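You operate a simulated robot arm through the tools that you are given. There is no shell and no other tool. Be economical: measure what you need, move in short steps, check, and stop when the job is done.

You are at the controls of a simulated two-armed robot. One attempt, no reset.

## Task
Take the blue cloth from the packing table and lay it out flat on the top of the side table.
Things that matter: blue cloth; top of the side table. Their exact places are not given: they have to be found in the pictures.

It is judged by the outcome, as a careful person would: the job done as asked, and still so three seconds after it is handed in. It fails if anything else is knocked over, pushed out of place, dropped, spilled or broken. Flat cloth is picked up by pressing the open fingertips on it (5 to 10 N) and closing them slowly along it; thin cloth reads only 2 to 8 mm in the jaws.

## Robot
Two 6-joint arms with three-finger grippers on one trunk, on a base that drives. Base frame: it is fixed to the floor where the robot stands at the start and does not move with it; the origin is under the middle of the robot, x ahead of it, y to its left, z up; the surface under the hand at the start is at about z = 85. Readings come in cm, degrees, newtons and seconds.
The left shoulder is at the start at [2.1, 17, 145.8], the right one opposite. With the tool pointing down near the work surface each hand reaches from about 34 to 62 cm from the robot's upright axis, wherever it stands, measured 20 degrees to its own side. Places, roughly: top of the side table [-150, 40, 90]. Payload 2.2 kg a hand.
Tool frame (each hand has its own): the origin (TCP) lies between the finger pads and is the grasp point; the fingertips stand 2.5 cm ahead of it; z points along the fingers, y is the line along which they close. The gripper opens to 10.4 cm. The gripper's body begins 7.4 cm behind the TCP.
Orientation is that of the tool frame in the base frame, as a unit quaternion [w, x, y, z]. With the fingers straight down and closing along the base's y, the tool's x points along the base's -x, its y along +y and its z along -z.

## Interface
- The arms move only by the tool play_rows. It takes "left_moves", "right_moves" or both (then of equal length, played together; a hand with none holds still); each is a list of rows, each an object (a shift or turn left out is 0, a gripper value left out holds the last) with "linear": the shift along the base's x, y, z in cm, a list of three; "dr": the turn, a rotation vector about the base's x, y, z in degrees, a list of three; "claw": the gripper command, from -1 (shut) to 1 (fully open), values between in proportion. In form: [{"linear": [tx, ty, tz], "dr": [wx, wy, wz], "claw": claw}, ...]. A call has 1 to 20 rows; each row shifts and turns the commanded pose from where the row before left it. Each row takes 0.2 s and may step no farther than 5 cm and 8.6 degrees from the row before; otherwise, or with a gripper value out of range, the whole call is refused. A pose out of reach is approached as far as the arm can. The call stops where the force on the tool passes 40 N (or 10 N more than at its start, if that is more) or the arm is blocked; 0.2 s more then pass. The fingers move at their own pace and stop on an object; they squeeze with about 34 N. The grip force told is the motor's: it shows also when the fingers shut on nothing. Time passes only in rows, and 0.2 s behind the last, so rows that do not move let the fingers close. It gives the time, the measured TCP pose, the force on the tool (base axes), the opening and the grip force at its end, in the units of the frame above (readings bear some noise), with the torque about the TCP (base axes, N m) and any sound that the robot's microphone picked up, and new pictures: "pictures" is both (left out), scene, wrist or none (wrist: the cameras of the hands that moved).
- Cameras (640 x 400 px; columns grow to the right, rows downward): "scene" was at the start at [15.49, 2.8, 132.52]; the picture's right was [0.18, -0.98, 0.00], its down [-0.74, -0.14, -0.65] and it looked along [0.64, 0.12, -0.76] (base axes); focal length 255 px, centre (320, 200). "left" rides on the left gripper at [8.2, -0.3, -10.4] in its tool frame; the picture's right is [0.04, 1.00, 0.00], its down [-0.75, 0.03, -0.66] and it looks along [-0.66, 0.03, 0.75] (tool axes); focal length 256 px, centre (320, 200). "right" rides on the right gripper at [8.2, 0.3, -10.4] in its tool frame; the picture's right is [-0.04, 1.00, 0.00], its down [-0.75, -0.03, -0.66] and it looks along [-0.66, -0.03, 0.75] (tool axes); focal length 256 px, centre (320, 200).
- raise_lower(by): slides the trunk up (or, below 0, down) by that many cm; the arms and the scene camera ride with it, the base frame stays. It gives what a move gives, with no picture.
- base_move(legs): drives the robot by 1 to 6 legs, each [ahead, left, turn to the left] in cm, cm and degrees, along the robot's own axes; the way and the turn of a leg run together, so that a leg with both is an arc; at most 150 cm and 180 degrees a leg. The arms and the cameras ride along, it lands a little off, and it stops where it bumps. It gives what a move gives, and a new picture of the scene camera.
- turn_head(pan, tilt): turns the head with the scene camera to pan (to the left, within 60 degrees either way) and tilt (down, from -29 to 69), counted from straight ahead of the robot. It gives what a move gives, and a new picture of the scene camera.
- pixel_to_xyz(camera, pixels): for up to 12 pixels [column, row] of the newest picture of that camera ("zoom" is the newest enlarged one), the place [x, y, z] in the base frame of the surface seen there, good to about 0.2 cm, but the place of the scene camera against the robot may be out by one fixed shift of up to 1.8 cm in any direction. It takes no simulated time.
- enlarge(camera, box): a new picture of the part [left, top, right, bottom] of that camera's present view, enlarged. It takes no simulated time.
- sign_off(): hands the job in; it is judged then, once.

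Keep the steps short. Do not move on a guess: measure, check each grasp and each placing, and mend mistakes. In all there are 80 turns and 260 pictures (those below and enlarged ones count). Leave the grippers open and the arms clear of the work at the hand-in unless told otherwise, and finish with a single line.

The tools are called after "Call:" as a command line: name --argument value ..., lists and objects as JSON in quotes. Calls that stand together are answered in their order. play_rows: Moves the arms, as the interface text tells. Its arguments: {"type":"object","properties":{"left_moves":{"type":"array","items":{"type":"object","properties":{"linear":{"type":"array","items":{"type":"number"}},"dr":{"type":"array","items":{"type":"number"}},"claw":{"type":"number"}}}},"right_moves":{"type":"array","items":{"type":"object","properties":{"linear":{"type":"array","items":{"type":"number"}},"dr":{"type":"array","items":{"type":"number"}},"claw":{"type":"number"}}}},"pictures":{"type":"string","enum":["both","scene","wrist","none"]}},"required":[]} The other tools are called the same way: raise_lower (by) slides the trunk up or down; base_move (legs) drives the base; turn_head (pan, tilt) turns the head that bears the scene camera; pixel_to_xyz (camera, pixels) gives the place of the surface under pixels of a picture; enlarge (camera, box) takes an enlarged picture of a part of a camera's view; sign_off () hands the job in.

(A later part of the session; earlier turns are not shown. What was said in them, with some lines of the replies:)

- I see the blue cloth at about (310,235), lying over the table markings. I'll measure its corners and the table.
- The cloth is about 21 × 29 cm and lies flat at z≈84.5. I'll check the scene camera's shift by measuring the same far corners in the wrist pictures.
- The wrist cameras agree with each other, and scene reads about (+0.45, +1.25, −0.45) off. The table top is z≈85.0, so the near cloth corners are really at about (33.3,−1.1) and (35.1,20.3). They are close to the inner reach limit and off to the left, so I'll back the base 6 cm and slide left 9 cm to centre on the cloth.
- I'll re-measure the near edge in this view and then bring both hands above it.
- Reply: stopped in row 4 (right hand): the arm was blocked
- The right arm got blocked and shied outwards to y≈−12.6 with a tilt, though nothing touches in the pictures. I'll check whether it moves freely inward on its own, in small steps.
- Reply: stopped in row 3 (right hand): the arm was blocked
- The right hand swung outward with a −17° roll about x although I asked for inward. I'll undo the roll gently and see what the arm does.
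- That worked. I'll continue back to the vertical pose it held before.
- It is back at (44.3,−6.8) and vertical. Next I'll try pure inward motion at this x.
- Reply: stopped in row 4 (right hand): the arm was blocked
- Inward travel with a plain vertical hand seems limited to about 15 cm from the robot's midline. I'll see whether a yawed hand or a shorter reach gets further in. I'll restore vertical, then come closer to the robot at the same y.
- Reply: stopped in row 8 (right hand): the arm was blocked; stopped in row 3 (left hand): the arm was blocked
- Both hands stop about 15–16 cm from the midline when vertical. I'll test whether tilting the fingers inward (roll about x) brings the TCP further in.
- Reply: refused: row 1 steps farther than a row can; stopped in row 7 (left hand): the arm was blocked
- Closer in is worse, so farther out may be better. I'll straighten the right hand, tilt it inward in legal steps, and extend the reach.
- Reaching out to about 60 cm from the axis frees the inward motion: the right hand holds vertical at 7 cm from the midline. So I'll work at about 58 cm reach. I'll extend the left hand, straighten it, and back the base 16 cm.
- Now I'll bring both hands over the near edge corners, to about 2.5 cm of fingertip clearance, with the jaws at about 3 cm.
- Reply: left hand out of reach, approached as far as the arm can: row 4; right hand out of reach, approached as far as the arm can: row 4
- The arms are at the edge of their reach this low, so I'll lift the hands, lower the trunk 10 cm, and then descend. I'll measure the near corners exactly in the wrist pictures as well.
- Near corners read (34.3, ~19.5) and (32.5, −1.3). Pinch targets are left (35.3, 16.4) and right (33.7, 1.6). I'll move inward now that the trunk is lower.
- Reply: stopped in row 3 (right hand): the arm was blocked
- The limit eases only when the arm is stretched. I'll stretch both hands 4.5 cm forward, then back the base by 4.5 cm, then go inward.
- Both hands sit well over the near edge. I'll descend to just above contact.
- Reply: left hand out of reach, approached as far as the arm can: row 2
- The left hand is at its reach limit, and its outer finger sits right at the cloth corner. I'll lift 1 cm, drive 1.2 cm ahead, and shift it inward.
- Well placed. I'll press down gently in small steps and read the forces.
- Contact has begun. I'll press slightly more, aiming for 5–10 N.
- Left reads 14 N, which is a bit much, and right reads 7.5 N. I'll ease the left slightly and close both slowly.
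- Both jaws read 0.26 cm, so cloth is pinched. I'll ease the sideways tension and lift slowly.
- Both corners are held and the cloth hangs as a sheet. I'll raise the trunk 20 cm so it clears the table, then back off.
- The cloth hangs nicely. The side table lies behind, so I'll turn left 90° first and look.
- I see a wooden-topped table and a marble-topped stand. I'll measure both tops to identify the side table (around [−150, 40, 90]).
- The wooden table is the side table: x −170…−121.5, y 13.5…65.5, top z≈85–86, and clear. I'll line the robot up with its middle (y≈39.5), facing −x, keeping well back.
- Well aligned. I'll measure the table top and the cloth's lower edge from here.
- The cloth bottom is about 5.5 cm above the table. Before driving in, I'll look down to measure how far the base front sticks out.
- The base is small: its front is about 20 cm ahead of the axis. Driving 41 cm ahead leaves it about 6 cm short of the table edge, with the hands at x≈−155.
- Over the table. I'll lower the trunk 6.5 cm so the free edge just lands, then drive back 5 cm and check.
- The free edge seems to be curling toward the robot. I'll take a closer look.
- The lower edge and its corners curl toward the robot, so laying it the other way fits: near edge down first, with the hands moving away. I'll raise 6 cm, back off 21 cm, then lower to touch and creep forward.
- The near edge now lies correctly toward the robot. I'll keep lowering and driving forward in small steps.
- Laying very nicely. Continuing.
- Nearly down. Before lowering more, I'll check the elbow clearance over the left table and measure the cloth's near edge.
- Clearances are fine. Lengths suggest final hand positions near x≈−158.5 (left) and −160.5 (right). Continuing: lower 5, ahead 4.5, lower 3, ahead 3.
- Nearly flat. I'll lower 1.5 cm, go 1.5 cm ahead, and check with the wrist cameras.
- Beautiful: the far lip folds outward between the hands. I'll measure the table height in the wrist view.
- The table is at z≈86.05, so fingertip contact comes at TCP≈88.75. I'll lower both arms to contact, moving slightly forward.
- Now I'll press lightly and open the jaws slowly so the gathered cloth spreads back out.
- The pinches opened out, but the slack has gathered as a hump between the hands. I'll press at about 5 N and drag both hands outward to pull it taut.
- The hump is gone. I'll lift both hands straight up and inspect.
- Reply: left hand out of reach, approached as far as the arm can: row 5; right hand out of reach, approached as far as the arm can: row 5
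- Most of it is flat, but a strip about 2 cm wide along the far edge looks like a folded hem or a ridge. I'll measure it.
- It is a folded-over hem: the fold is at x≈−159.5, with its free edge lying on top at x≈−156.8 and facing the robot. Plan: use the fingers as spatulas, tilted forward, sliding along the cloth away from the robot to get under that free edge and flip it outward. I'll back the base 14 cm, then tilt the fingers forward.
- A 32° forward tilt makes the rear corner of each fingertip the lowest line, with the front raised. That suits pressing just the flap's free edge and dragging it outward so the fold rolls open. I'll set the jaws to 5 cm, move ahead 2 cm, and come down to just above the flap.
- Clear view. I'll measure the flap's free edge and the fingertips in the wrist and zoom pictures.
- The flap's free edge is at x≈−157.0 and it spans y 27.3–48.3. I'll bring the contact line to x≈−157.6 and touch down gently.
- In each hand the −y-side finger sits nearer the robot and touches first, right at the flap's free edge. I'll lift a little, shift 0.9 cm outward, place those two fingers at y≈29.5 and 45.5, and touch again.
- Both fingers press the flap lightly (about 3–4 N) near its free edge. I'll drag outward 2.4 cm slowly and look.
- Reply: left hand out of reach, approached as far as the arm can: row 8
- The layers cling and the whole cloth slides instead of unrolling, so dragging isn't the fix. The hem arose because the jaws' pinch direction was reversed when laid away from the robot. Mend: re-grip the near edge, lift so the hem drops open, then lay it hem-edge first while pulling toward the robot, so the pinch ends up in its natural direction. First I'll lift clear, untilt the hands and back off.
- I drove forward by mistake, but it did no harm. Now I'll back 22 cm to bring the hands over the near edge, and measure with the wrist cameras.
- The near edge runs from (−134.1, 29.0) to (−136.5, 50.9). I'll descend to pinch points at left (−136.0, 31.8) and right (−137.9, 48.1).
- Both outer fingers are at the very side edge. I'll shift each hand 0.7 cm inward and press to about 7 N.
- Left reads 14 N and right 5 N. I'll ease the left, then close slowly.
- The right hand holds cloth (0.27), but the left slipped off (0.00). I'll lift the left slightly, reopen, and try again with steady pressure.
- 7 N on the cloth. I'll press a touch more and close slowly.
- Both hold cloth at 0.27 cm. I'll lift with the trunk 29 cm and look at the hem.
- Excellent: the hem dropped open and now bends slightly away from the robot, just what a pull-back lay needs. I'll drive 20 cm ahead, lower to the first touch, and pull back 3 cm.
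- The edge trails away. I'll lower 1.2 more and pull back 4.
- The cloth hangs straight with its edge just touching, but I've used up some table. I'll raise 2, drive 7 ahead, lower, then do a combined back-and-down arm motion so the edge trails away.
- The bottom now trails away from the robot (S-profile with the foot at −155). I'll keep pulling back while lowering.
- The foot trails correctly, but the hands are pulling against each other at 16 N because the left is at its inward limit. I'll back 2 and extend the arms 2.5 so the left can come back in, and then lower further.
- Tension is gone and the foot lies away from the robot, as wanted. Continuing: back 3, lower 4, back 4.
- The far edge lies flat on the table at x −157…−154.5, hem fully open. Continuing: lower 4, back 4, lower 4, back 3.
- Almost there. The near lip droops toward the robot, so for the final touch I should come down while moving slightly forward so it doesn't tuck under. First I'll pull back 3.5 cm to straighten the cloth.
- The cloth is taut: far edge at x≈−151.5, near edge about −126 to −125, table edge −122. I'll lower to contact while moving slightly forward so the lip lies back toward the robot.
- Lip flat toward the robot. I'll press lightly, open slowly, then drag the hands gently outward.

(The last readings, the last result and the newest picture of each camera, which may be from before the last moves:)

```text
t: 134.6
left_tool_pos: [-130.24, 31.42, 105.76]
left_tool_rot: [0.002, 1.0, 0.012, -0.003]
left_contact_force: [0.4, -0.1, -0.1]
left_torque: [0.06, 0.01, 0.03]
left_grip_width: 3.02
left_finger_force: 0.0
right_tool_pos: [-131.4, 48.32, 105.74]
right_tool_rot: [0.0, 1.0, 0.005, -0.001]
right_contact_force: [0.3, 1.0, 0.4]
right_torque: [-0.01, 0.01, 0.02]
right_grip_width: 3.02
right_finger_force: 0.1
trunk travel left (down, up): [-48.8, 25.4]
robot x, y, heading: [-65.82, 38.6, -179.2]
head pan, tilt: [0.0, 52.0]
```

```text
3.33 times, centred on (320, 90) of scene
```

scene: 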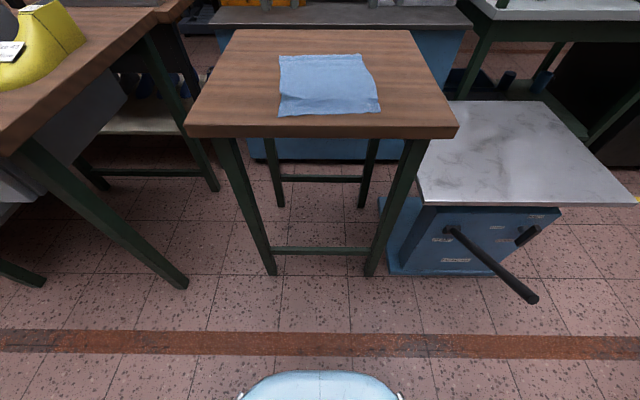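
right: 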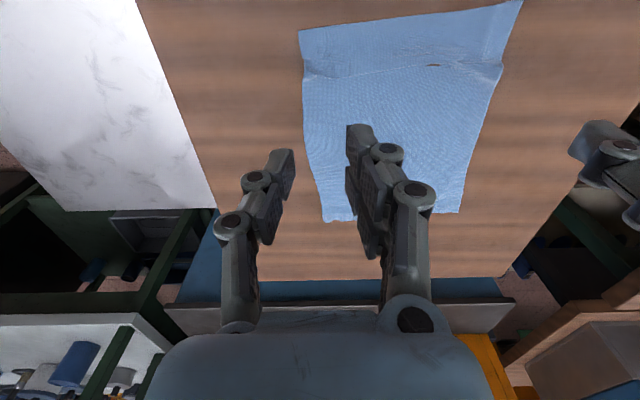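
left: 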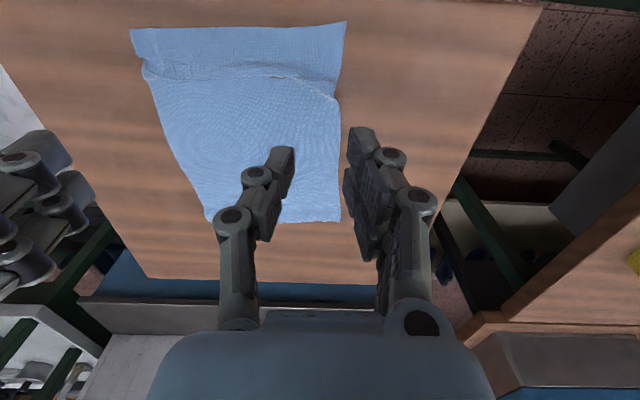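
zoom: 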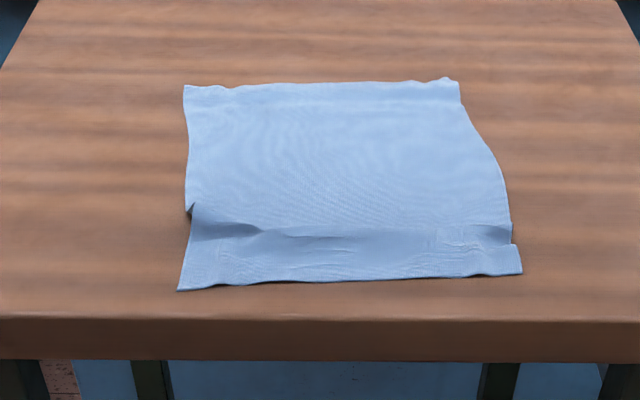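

The hem is open now, and only a low ridge remains near the near edge. I'll measure it, then stretch the cloth by pressing near its far edge and dragging away from the robot, which also centres it better.

Call:
pixel_to_xyz --camera "right" --pixels '[[301, 32], [520, 3], [430, 30], [430, 55], [430, 64], [432, 66], [430, 80], [328, 219], [455, 212], [310, 72], [495, 65]]'

Call:
pixel_to_xyz --camera "left" --pixels '[[133, 31], [345, 23], [240, 50], [240, 68], [240, 75], [240, 82], [240, 100], [210, 218], [338, 219], [150, 72], [335, 98]]'

```text
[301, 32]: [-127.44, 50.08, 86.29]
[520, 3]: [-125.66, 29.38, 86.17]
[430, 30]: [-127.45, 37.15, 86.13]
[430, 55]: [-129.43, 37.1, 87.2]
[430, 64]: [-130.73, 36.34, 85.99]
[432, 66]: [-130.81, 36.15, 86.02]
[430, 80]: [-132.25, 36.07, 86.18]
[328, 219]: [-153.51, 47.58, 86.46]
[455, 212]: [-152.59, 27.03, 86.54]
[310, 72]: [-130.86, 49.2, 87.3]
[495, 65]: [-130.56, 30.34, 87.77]
```

```text
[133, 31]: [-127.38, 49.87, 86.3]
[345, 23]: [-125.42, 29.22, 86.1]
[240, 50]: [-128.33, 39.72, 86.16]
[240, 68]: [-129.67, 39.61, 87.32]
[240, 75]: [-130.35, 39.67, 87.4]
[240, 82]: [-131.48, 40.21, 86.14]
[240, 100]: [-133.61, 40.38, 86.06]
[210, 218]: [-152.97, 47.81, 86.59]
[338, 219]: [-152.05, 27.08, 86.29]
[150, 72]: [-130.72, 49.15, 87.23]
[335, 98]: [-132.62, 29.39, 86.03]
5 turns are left
```

Only a few turns remain. The ridge holds about 1.7 cm of slack, so I'll press on the strip at the near edge, pull it 1.8 cm toward the robot with the base, lift, and look.

Call:
play_rows --left_moves '[{"linear": [1.5, 0, -3]}, {"linear": [1.4, 0, -4]}, {"linear": [0, 0, -4]}, {"linear": [0, 0, -4]}, {"linear": [0, 0, -1.7]}, {"linear": [0, 0, -0.3]}, {}]' --right_moves '[{"linear": [1.6, 0, -3]}, {"linear": [1.5, 0, -4]}, {"linear": [0, 0, -4]}, {"linear": [0, 0, -4]}, {"linear": [0, 0, -1.7]}, {"linear": [0, 0, -0.33]}, {}]' --pictures "none"

Call:
base_move --legs '[[-1.8, 0, 0]]'

Call:
play_rows --left_moves '[{"linear": [0, 0, 0.5]}, {"linear": [0, 0, 1.5]}, {"linear": [0, 0, 3]}, {"linear": [0, 0, 4]}, {"linear": [-1, 0, 4]}, {"linear": [-1, 0, 4]}]' --right_moves '[{"linear": [0, 0, 0.5]}, {"linear": [0, 0, 1.5]}, {"linear": [0, 0, 3]}, {"linear": [0, 0, 4]}, {"linear": [-1, 0, 4]}, {"linear": [-1, 0, 4]}]' --pictures "both"

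Call:
enlarge --camera "scene" --box '[240, 30, 400, 150]'

```text
t: 136.2
left_tool_pos: [-127.4, 31.48, 88.66]
left_tool_rot: [0.003, 1.0, 0.011, -0.003]
left_contact_force: [-0.5, 1.5, 7.5]
left_torque: [0.03, -0.08, 0.02]
left_grip_width: 3.05
left_finger_force: 0.0
right_tool_pos: [-128.23, 48.34, 88.74]
right_tool_rot: [0.0, 1.0, 0.005, -0.002]
right_contact_force: [0.1, -0.7, -0.2]
right_torque: [-0.03, 0.0, -0.03]
right_grip_width: 3.0
right_finger_force: 0.1
trunk travel left (down, up): [-48.8, 25.4]
robot x, y, heading: [-65.52, 38.42, -179.4]
head pan, tilt: [0.0, 52.0]
```

```text
t: 137.0
left_tool_pos: [-125.61, 31.56, 88.71]
left_tool_rot: [0.002, 1.0, 0.011, -0.003]
left_contact_force: [-2.3, 0.4, 9.8]
left_torque: [-0.07, -0.01, -0.03]
left_grip_width: 3.03
left_finger_force: 0.1
right_tool_pos: [-126.33, 48.38, 88.87]
right_tool_rot: [0.002, 1.0, 0.006, -0.003]
right_contact_force: [0.0, 0.2, 0.4]
right_torque: [0.01, 0.04, 0.05]
right_grip_width: 3.0
right_finger_force: 0.0
trunk travel left (down, up): [-48.8, 25.4]
robot x, y, heading: [-63.85, 38.52, -179.5]
head pan, tilt: [0.0, 52.0]
```

scene: 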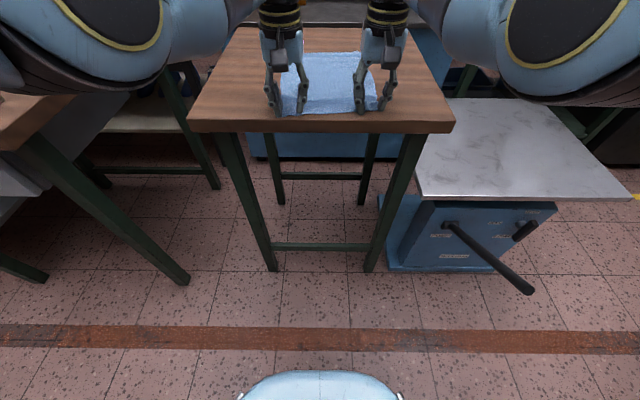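

```text
t: 138.4
left_tool_pos: [-127.62, 31.46, 105.63]
left_tool_rot: [0.001, 1.0, 0.011, -0.002]
left_contact_force: [0.9, 0.1, 0.0]
left_torque: [0.0, 0.03, -0.02]
left_grip_width: 3.02
left_finger_force: 0.1
right_tool_pos: [-128.4, 48.35, 105.81]
right_tool_rot: [0.001, 1.0, 0.006, -0.001]
right_contact_force: [-0.1, 0.1, 0.0]
right_torque: [-0.03, -0.01, -0.04]
right_grip_width: 3.02
right_finger_force: 0.0
trunk travel left (down, up): [-48.8, 25.4]
robot x, y, heading: [-63.96, 38.3, -179.2]
head pan, tilt: [0.0, 52.0]
```

scene: 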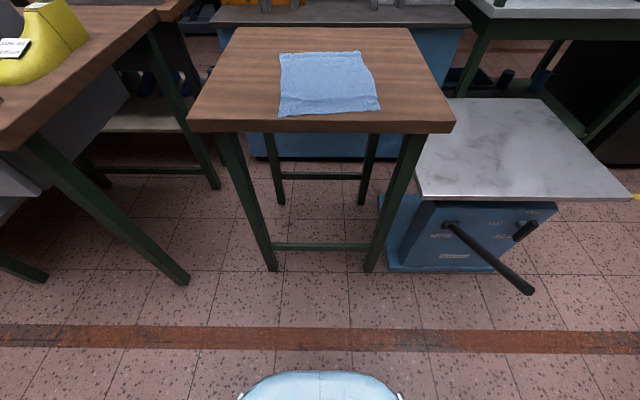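
right: 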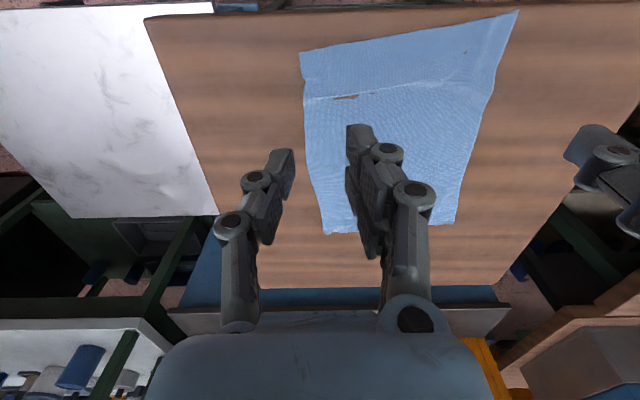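
left: 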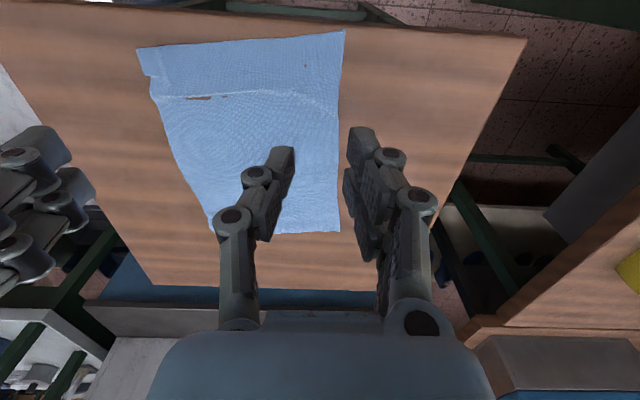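

```text
3.33 times, centred on (320, 90) of scene
4 turns are left
```

zoom: 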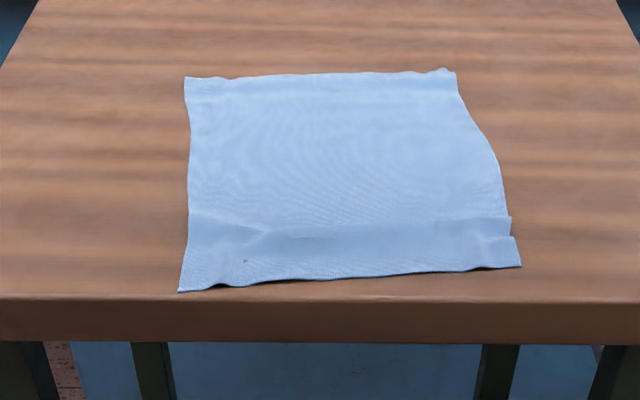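

The left side is pulled out; the right hand hadn't pressed. I'll repeat with the right hand only, pressing slightly deeper and dragging 1.6 cm, then lifting.

Call:
play_rows --right_moves '[{"linear": [0.4, 0, -4]}, {"linear": [0, 0, -4]}, {"linear": [0, 0, -4]}, {"linear": [0, 0, -4]}, {"linear": [0, 0, -0.95]}, {"linear": [0, 0, -0.25]}, {}, {"linear": [0.3, 0.05, 0]}, {"linear": [0.3, 0.05, 0]}, {"linear": [0.3, 0.05, 0]}, {"linear": [0.3, 0.05, 0]}, {"linear": [0.3, 0.05, 0]}, {}]' --pictures "none"

Call:
play_rows --right_moves '[{"linear": [0, 0, 0.5]}, {"linear": [0, 0, 1.5]}, {"linear": [0, 0, 3]}, {"linear": [0, 0, 4]}, {"linear": [-1, 0, 4]}, {"linear": [-1, 0, 4]}]' --pictures "both"

Call:
enlarge --camera "scene" --box '[240, 30, 400, 150]'

```text
t: 141.2
left_tool_pos: [-127.51, 31.48, 105.59]
left_tool_rot: [0.003, 1.0, 0.012, -0.004]
left_contact_force: [-0.1, 0.0, 0.2]
left_torque: [0.01, -0.06, 0.0]
left_grip_width: 3.01
left_finger_force: 0.2
right_tool_pos: [-126.45, 48.72, 88.64]
right_tool_rot: [0.0, 1.0, 0.004, -0.002]
right_contact_force: [1.0, 4.2, 14.7]
right_torque: [0.22, -0.09, 0.01]
right_grip_width: 2.81
right_finger_force: 4.3
trunk travel left (down, up): [-48.8, 25.4]
robot x, y, heading: [-63.84, 38.72, -179.4]
head pan, tilt: [0.0, 52.0]
```

```text
t: 142.6
left_tool_pos: [-127.64, 31.48, 105.5]
left_tool_rot: [0.003, 1.0, 0.011, -0.004]
left_contact_force: [-0.6, 0.5, 0.5]
left_torque: [0.01, -0.01, 0.0]
left_grip_width: 3.01
left_finger_force: 0.0
right_tool_pos: [-128.41, 48.66, 105.46]
right_tool_rot: [0.001, 1.0, 0.005, -0.001]
right_contact_force: [0.6, -1.2, 0.8]
right_torque: [-0.01, -0.01, 0.0]
right_grip_width: 3.03
right_finger_force: 0.0
trunk travel left (down, up): [-48.8, 25.4]
robot x, y, heading: [-63.98, 38.22, -179.5]
head pan, tilt: [0.0, 52.0]
```

scene: 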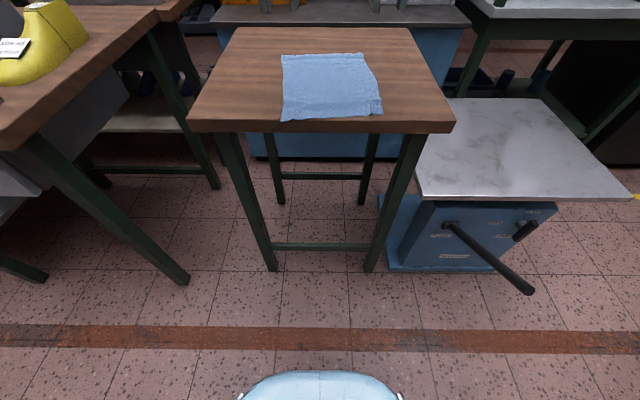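
right: 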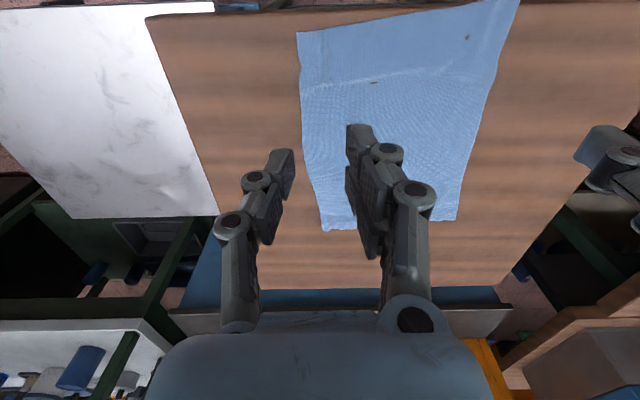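

```text
3.33 times, centred on (320, 90) of scene
3 turns are left
```

zoom: 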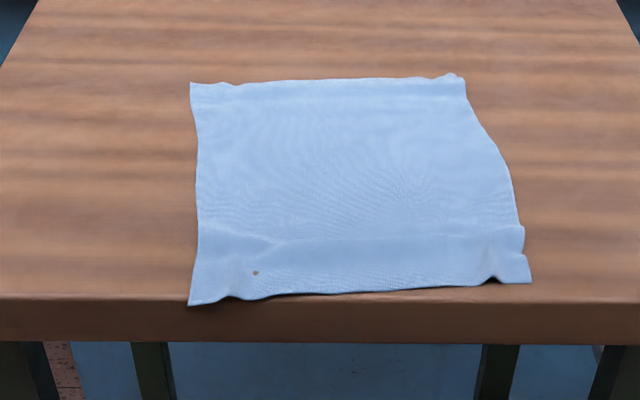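

Nearly flat now, but the near-left corner has come right to the table's edge. I'll press on the middle-far part and drag the whole cloth 3.2 cm away from the robot, which also stretches out the last ripple, then lift and open the grippers.

Call:
base_move --legs '[[18, 0, 0]]'

Call:
play_rows --left_moves '[{"linear": [0, 0.5, -4]}, {"linear": [0, 0, -4]}, {"linear": [0, 0, -4]}, {"linear": [0, 0, -4]}, {"linear": [0, 0, -0.8]}, {"linear": [0, 0, -0.24]}, {}]' --right_moves '[{"linear": [0, -1.5, -4]}, {"linear": [0, -1.5, -4]}, {"linear": [0, 0, -4]}, {"linear": [0, 0, -4]}, {"linear": [0, 0, -0.8]}, {"linear": [0, 0, -0.18]}, {}]' --pictures "none"

Call:
base_move --legs '[[3.4, 0, 0]]'

Call:
play_rows --left_moves '[{"linear": [0, 0, 0.5]}, {"linear": [0, 0, 1.5]}, {"linear": [0, 0, 3]}, {"linear": [0, 0, 4]}, {"linear": [-1, 0, 4], "claw": 1}, {"linear": [-1, 0, 4]}]' --right_moves '[{"linear": [0, 0, 0.5]}, {"linear": [0, 0, 1.5]}, {"linear": [0, 0, 3]}, {"linear": [0, 0, 4]}, {"linear": [-1, 0, 4], "claw": 1}, {"linear": [-1, 0, 4]}]' --pictures "both"

Call:
enlarge --camera "scene" --box '[220, 60, 420, 210]'

```text
t: 144.1
left_tool_pos: [-145.88, 31.33, 105.36]
left_tool_rot: [0.003, 1.0, 0.011, -0.003]
left_contact_force: [-0.2, -0.6, 0.7]
left_torque: [-0.02, -0.01, 0.02]
left_grip_width: 3.01
left_finger_force: 0.0
right_tool_pos: [-146.79, 48.4, 105.35]
right_tool_rot: [0.0, 1.0, 0.005, 0.0]
right_contact_force: [-1.0, 0.7, 0.2]
right_torque: [-0.01, -0.07, 0.01]
right_grip_width: 3.03
right_finger_force: 0.1
trunk travel left (down, up): [-48.8, 25.4]
robot x, y, heading: [-82.05, 38.37, -179.4]
head pan, tilt: [0.0, 52.0]
```

scene: 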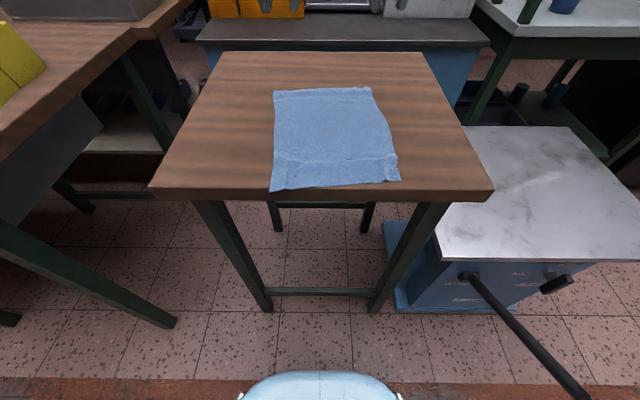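

```text
t: 145.7
left_tool_pos: [-145.4, 31.75, 88.68]
left_tool_rot: [0.003, 1.0, 0.012, -0.004]
left_contact_force: [-0.2, 0.0, 4.7]
left_torque: [-0.01, -0.06, -0.01]
left_grip_width: 3.03
left_finger_force: 0.1
left hand out of reach, approached as far as the arm can: row 5
right_tool_pos: [-146.09, 45.7, 88.74]
right_tool_rot: [0.001, 1.0, 0.005, -0.002]
right_contact_force: [0.1, 0.1, 1.9]
right_torque: [0.02, 0.01, 0.02]
right_grip_width: 3.01
right_finger_force: 0.0
right hand out of reach, approached as far as the arm can: row 4
trunk travel left (down, up): [-48.8, 25.4]
robot x, y, heading: [-82.22, 38.33, -179.7]
head pan, tilt: [0.0, 52.0]
```

```text
t: 146.5
left_tool_pos: [-148.75, 31.63, 88.63]
left_tool_rot: [0.003, 1.0, 0.011, -0.005]
left_contact_force: [2.4, 0.1, 8.0]
left_torque: [-0.02, -0.15, -0.04]
left_grip_width: 3.05
left_finger_force: 0.2
right_tool_pos: [-149.47, 45.64, 88.74]
right_tool_rot: [0.0, 1.0, 0.005, -0.002]
right_contact_force: [1.2, -0.6, 3.5]
right_torque: [0.04, -0.06, 0.01]
right_grip_width: 3.01
right_finger_force: 0.0
trunk travel left (down, up): [-48.8, 25.4]
robot x, y, heading: [-85.29, 38.13, -179.1]
head pan, tilt: [0.0, 52.0]
```

scene: 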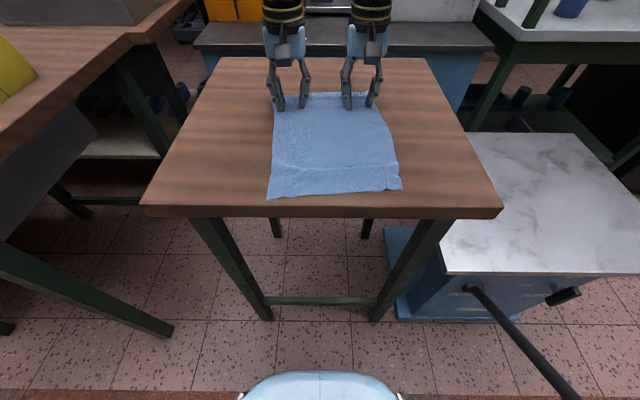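

```text
t: 147.9
left_tool_pos: [-150.67, 31.54, 105.54]
left_tool_rot: [0.003, 1.0, 0.011, -0.003]
left_contact_force: [0.5, -0.8, 0.2]
left_torque: [-0.05, 0.07, -0.01]
left_grip_width: 10.32
left_finger_force: 0.1
right_tool_pos: [-151.62, 45.58, 105.77]
right_tool_rot: [0.0, 1.0, 0.004, -0.002]
right_contact_force: [-0.7, 0.6, 0.4]
right_torque: [-0.01, 0.02, 0.0]
right_grip_width: 10.36
right_finger_force: 0.1
trunk travel left (down, up): [-48.8, 25.4]
robot x, y, heading: [-85.63, 38.22, -179.5]
head pan, tilt: [0.0, 52.0]
```

scene: 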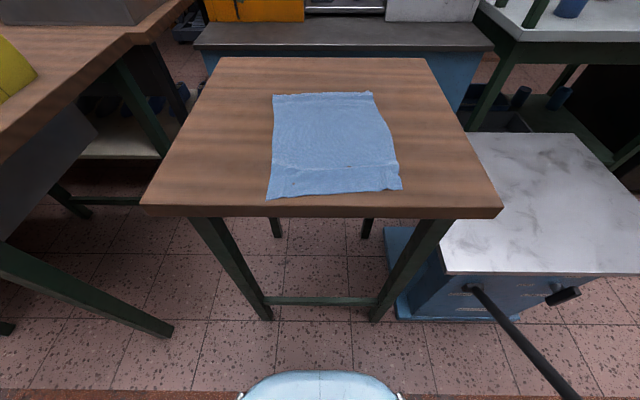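
right: 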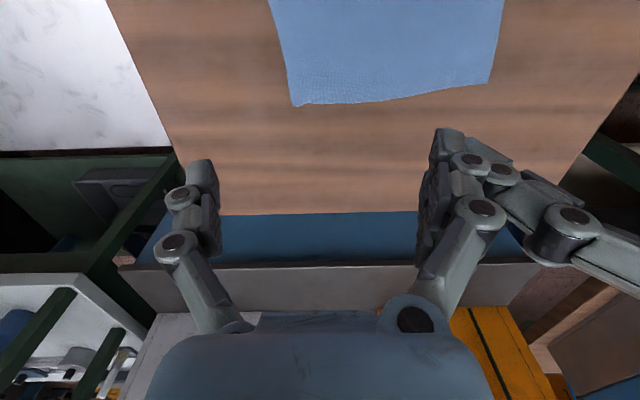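
left: 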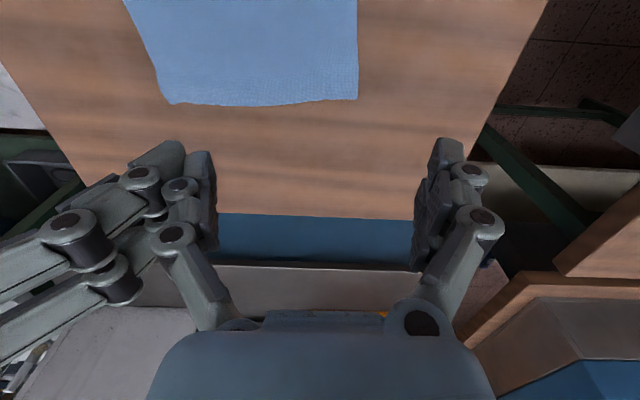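

```text
2.67 times, centred on (320, 135) of scene
2 turns are left
```

zoom: 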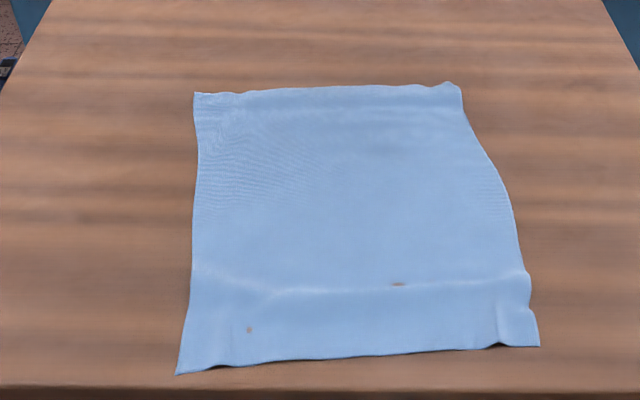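

The cloth is open and flat, fully on the table top, with grippers open. I'll back the arms clear of it and hand in.

Call:
base_move --legs '[[-30, 0, 0]]'

Call:
sign_off

```text
t: 149.9
left_tool_pos: [-120.89, 31.9, 105.72]
left_tool_rot: [0.003, 1.0, 0.011, -0.003]
left_contact_force: [1.2, -1.1, -0.6]
left_torque: [0.0, 0.01, -0.01]
left_grip_width: 10.28
left_finger_force: 0.0
right_tool_pos: [-121.91, 45.99, 105.73]
right_tool_rot: [0.001, 1.0, 0.004, -0.002]
right_contact_force: [-0.5, 1.0, 0.1]
right_torque: [-0.02, 0.01, -0.02]
right_grip_width: 10.31
right_finger_force: 0.1
trunk travel left (down, up): [-48.8, 25.4]
robot x, y, heading: [-55.9, 38.76, -179.1]
head pan, tilt: [0.0, 52.0]
```

scene: 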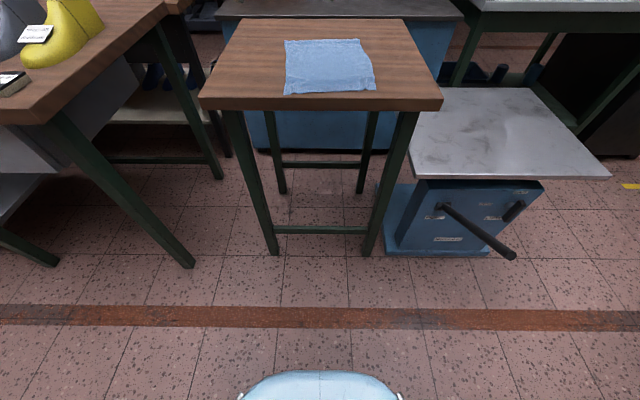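

```text
The job is handed in.
```

The blue cloth is laid out on the side table, fully on the top and flat except for a faint ripple near its near edge; the grippers are open and the arms are clear of it.
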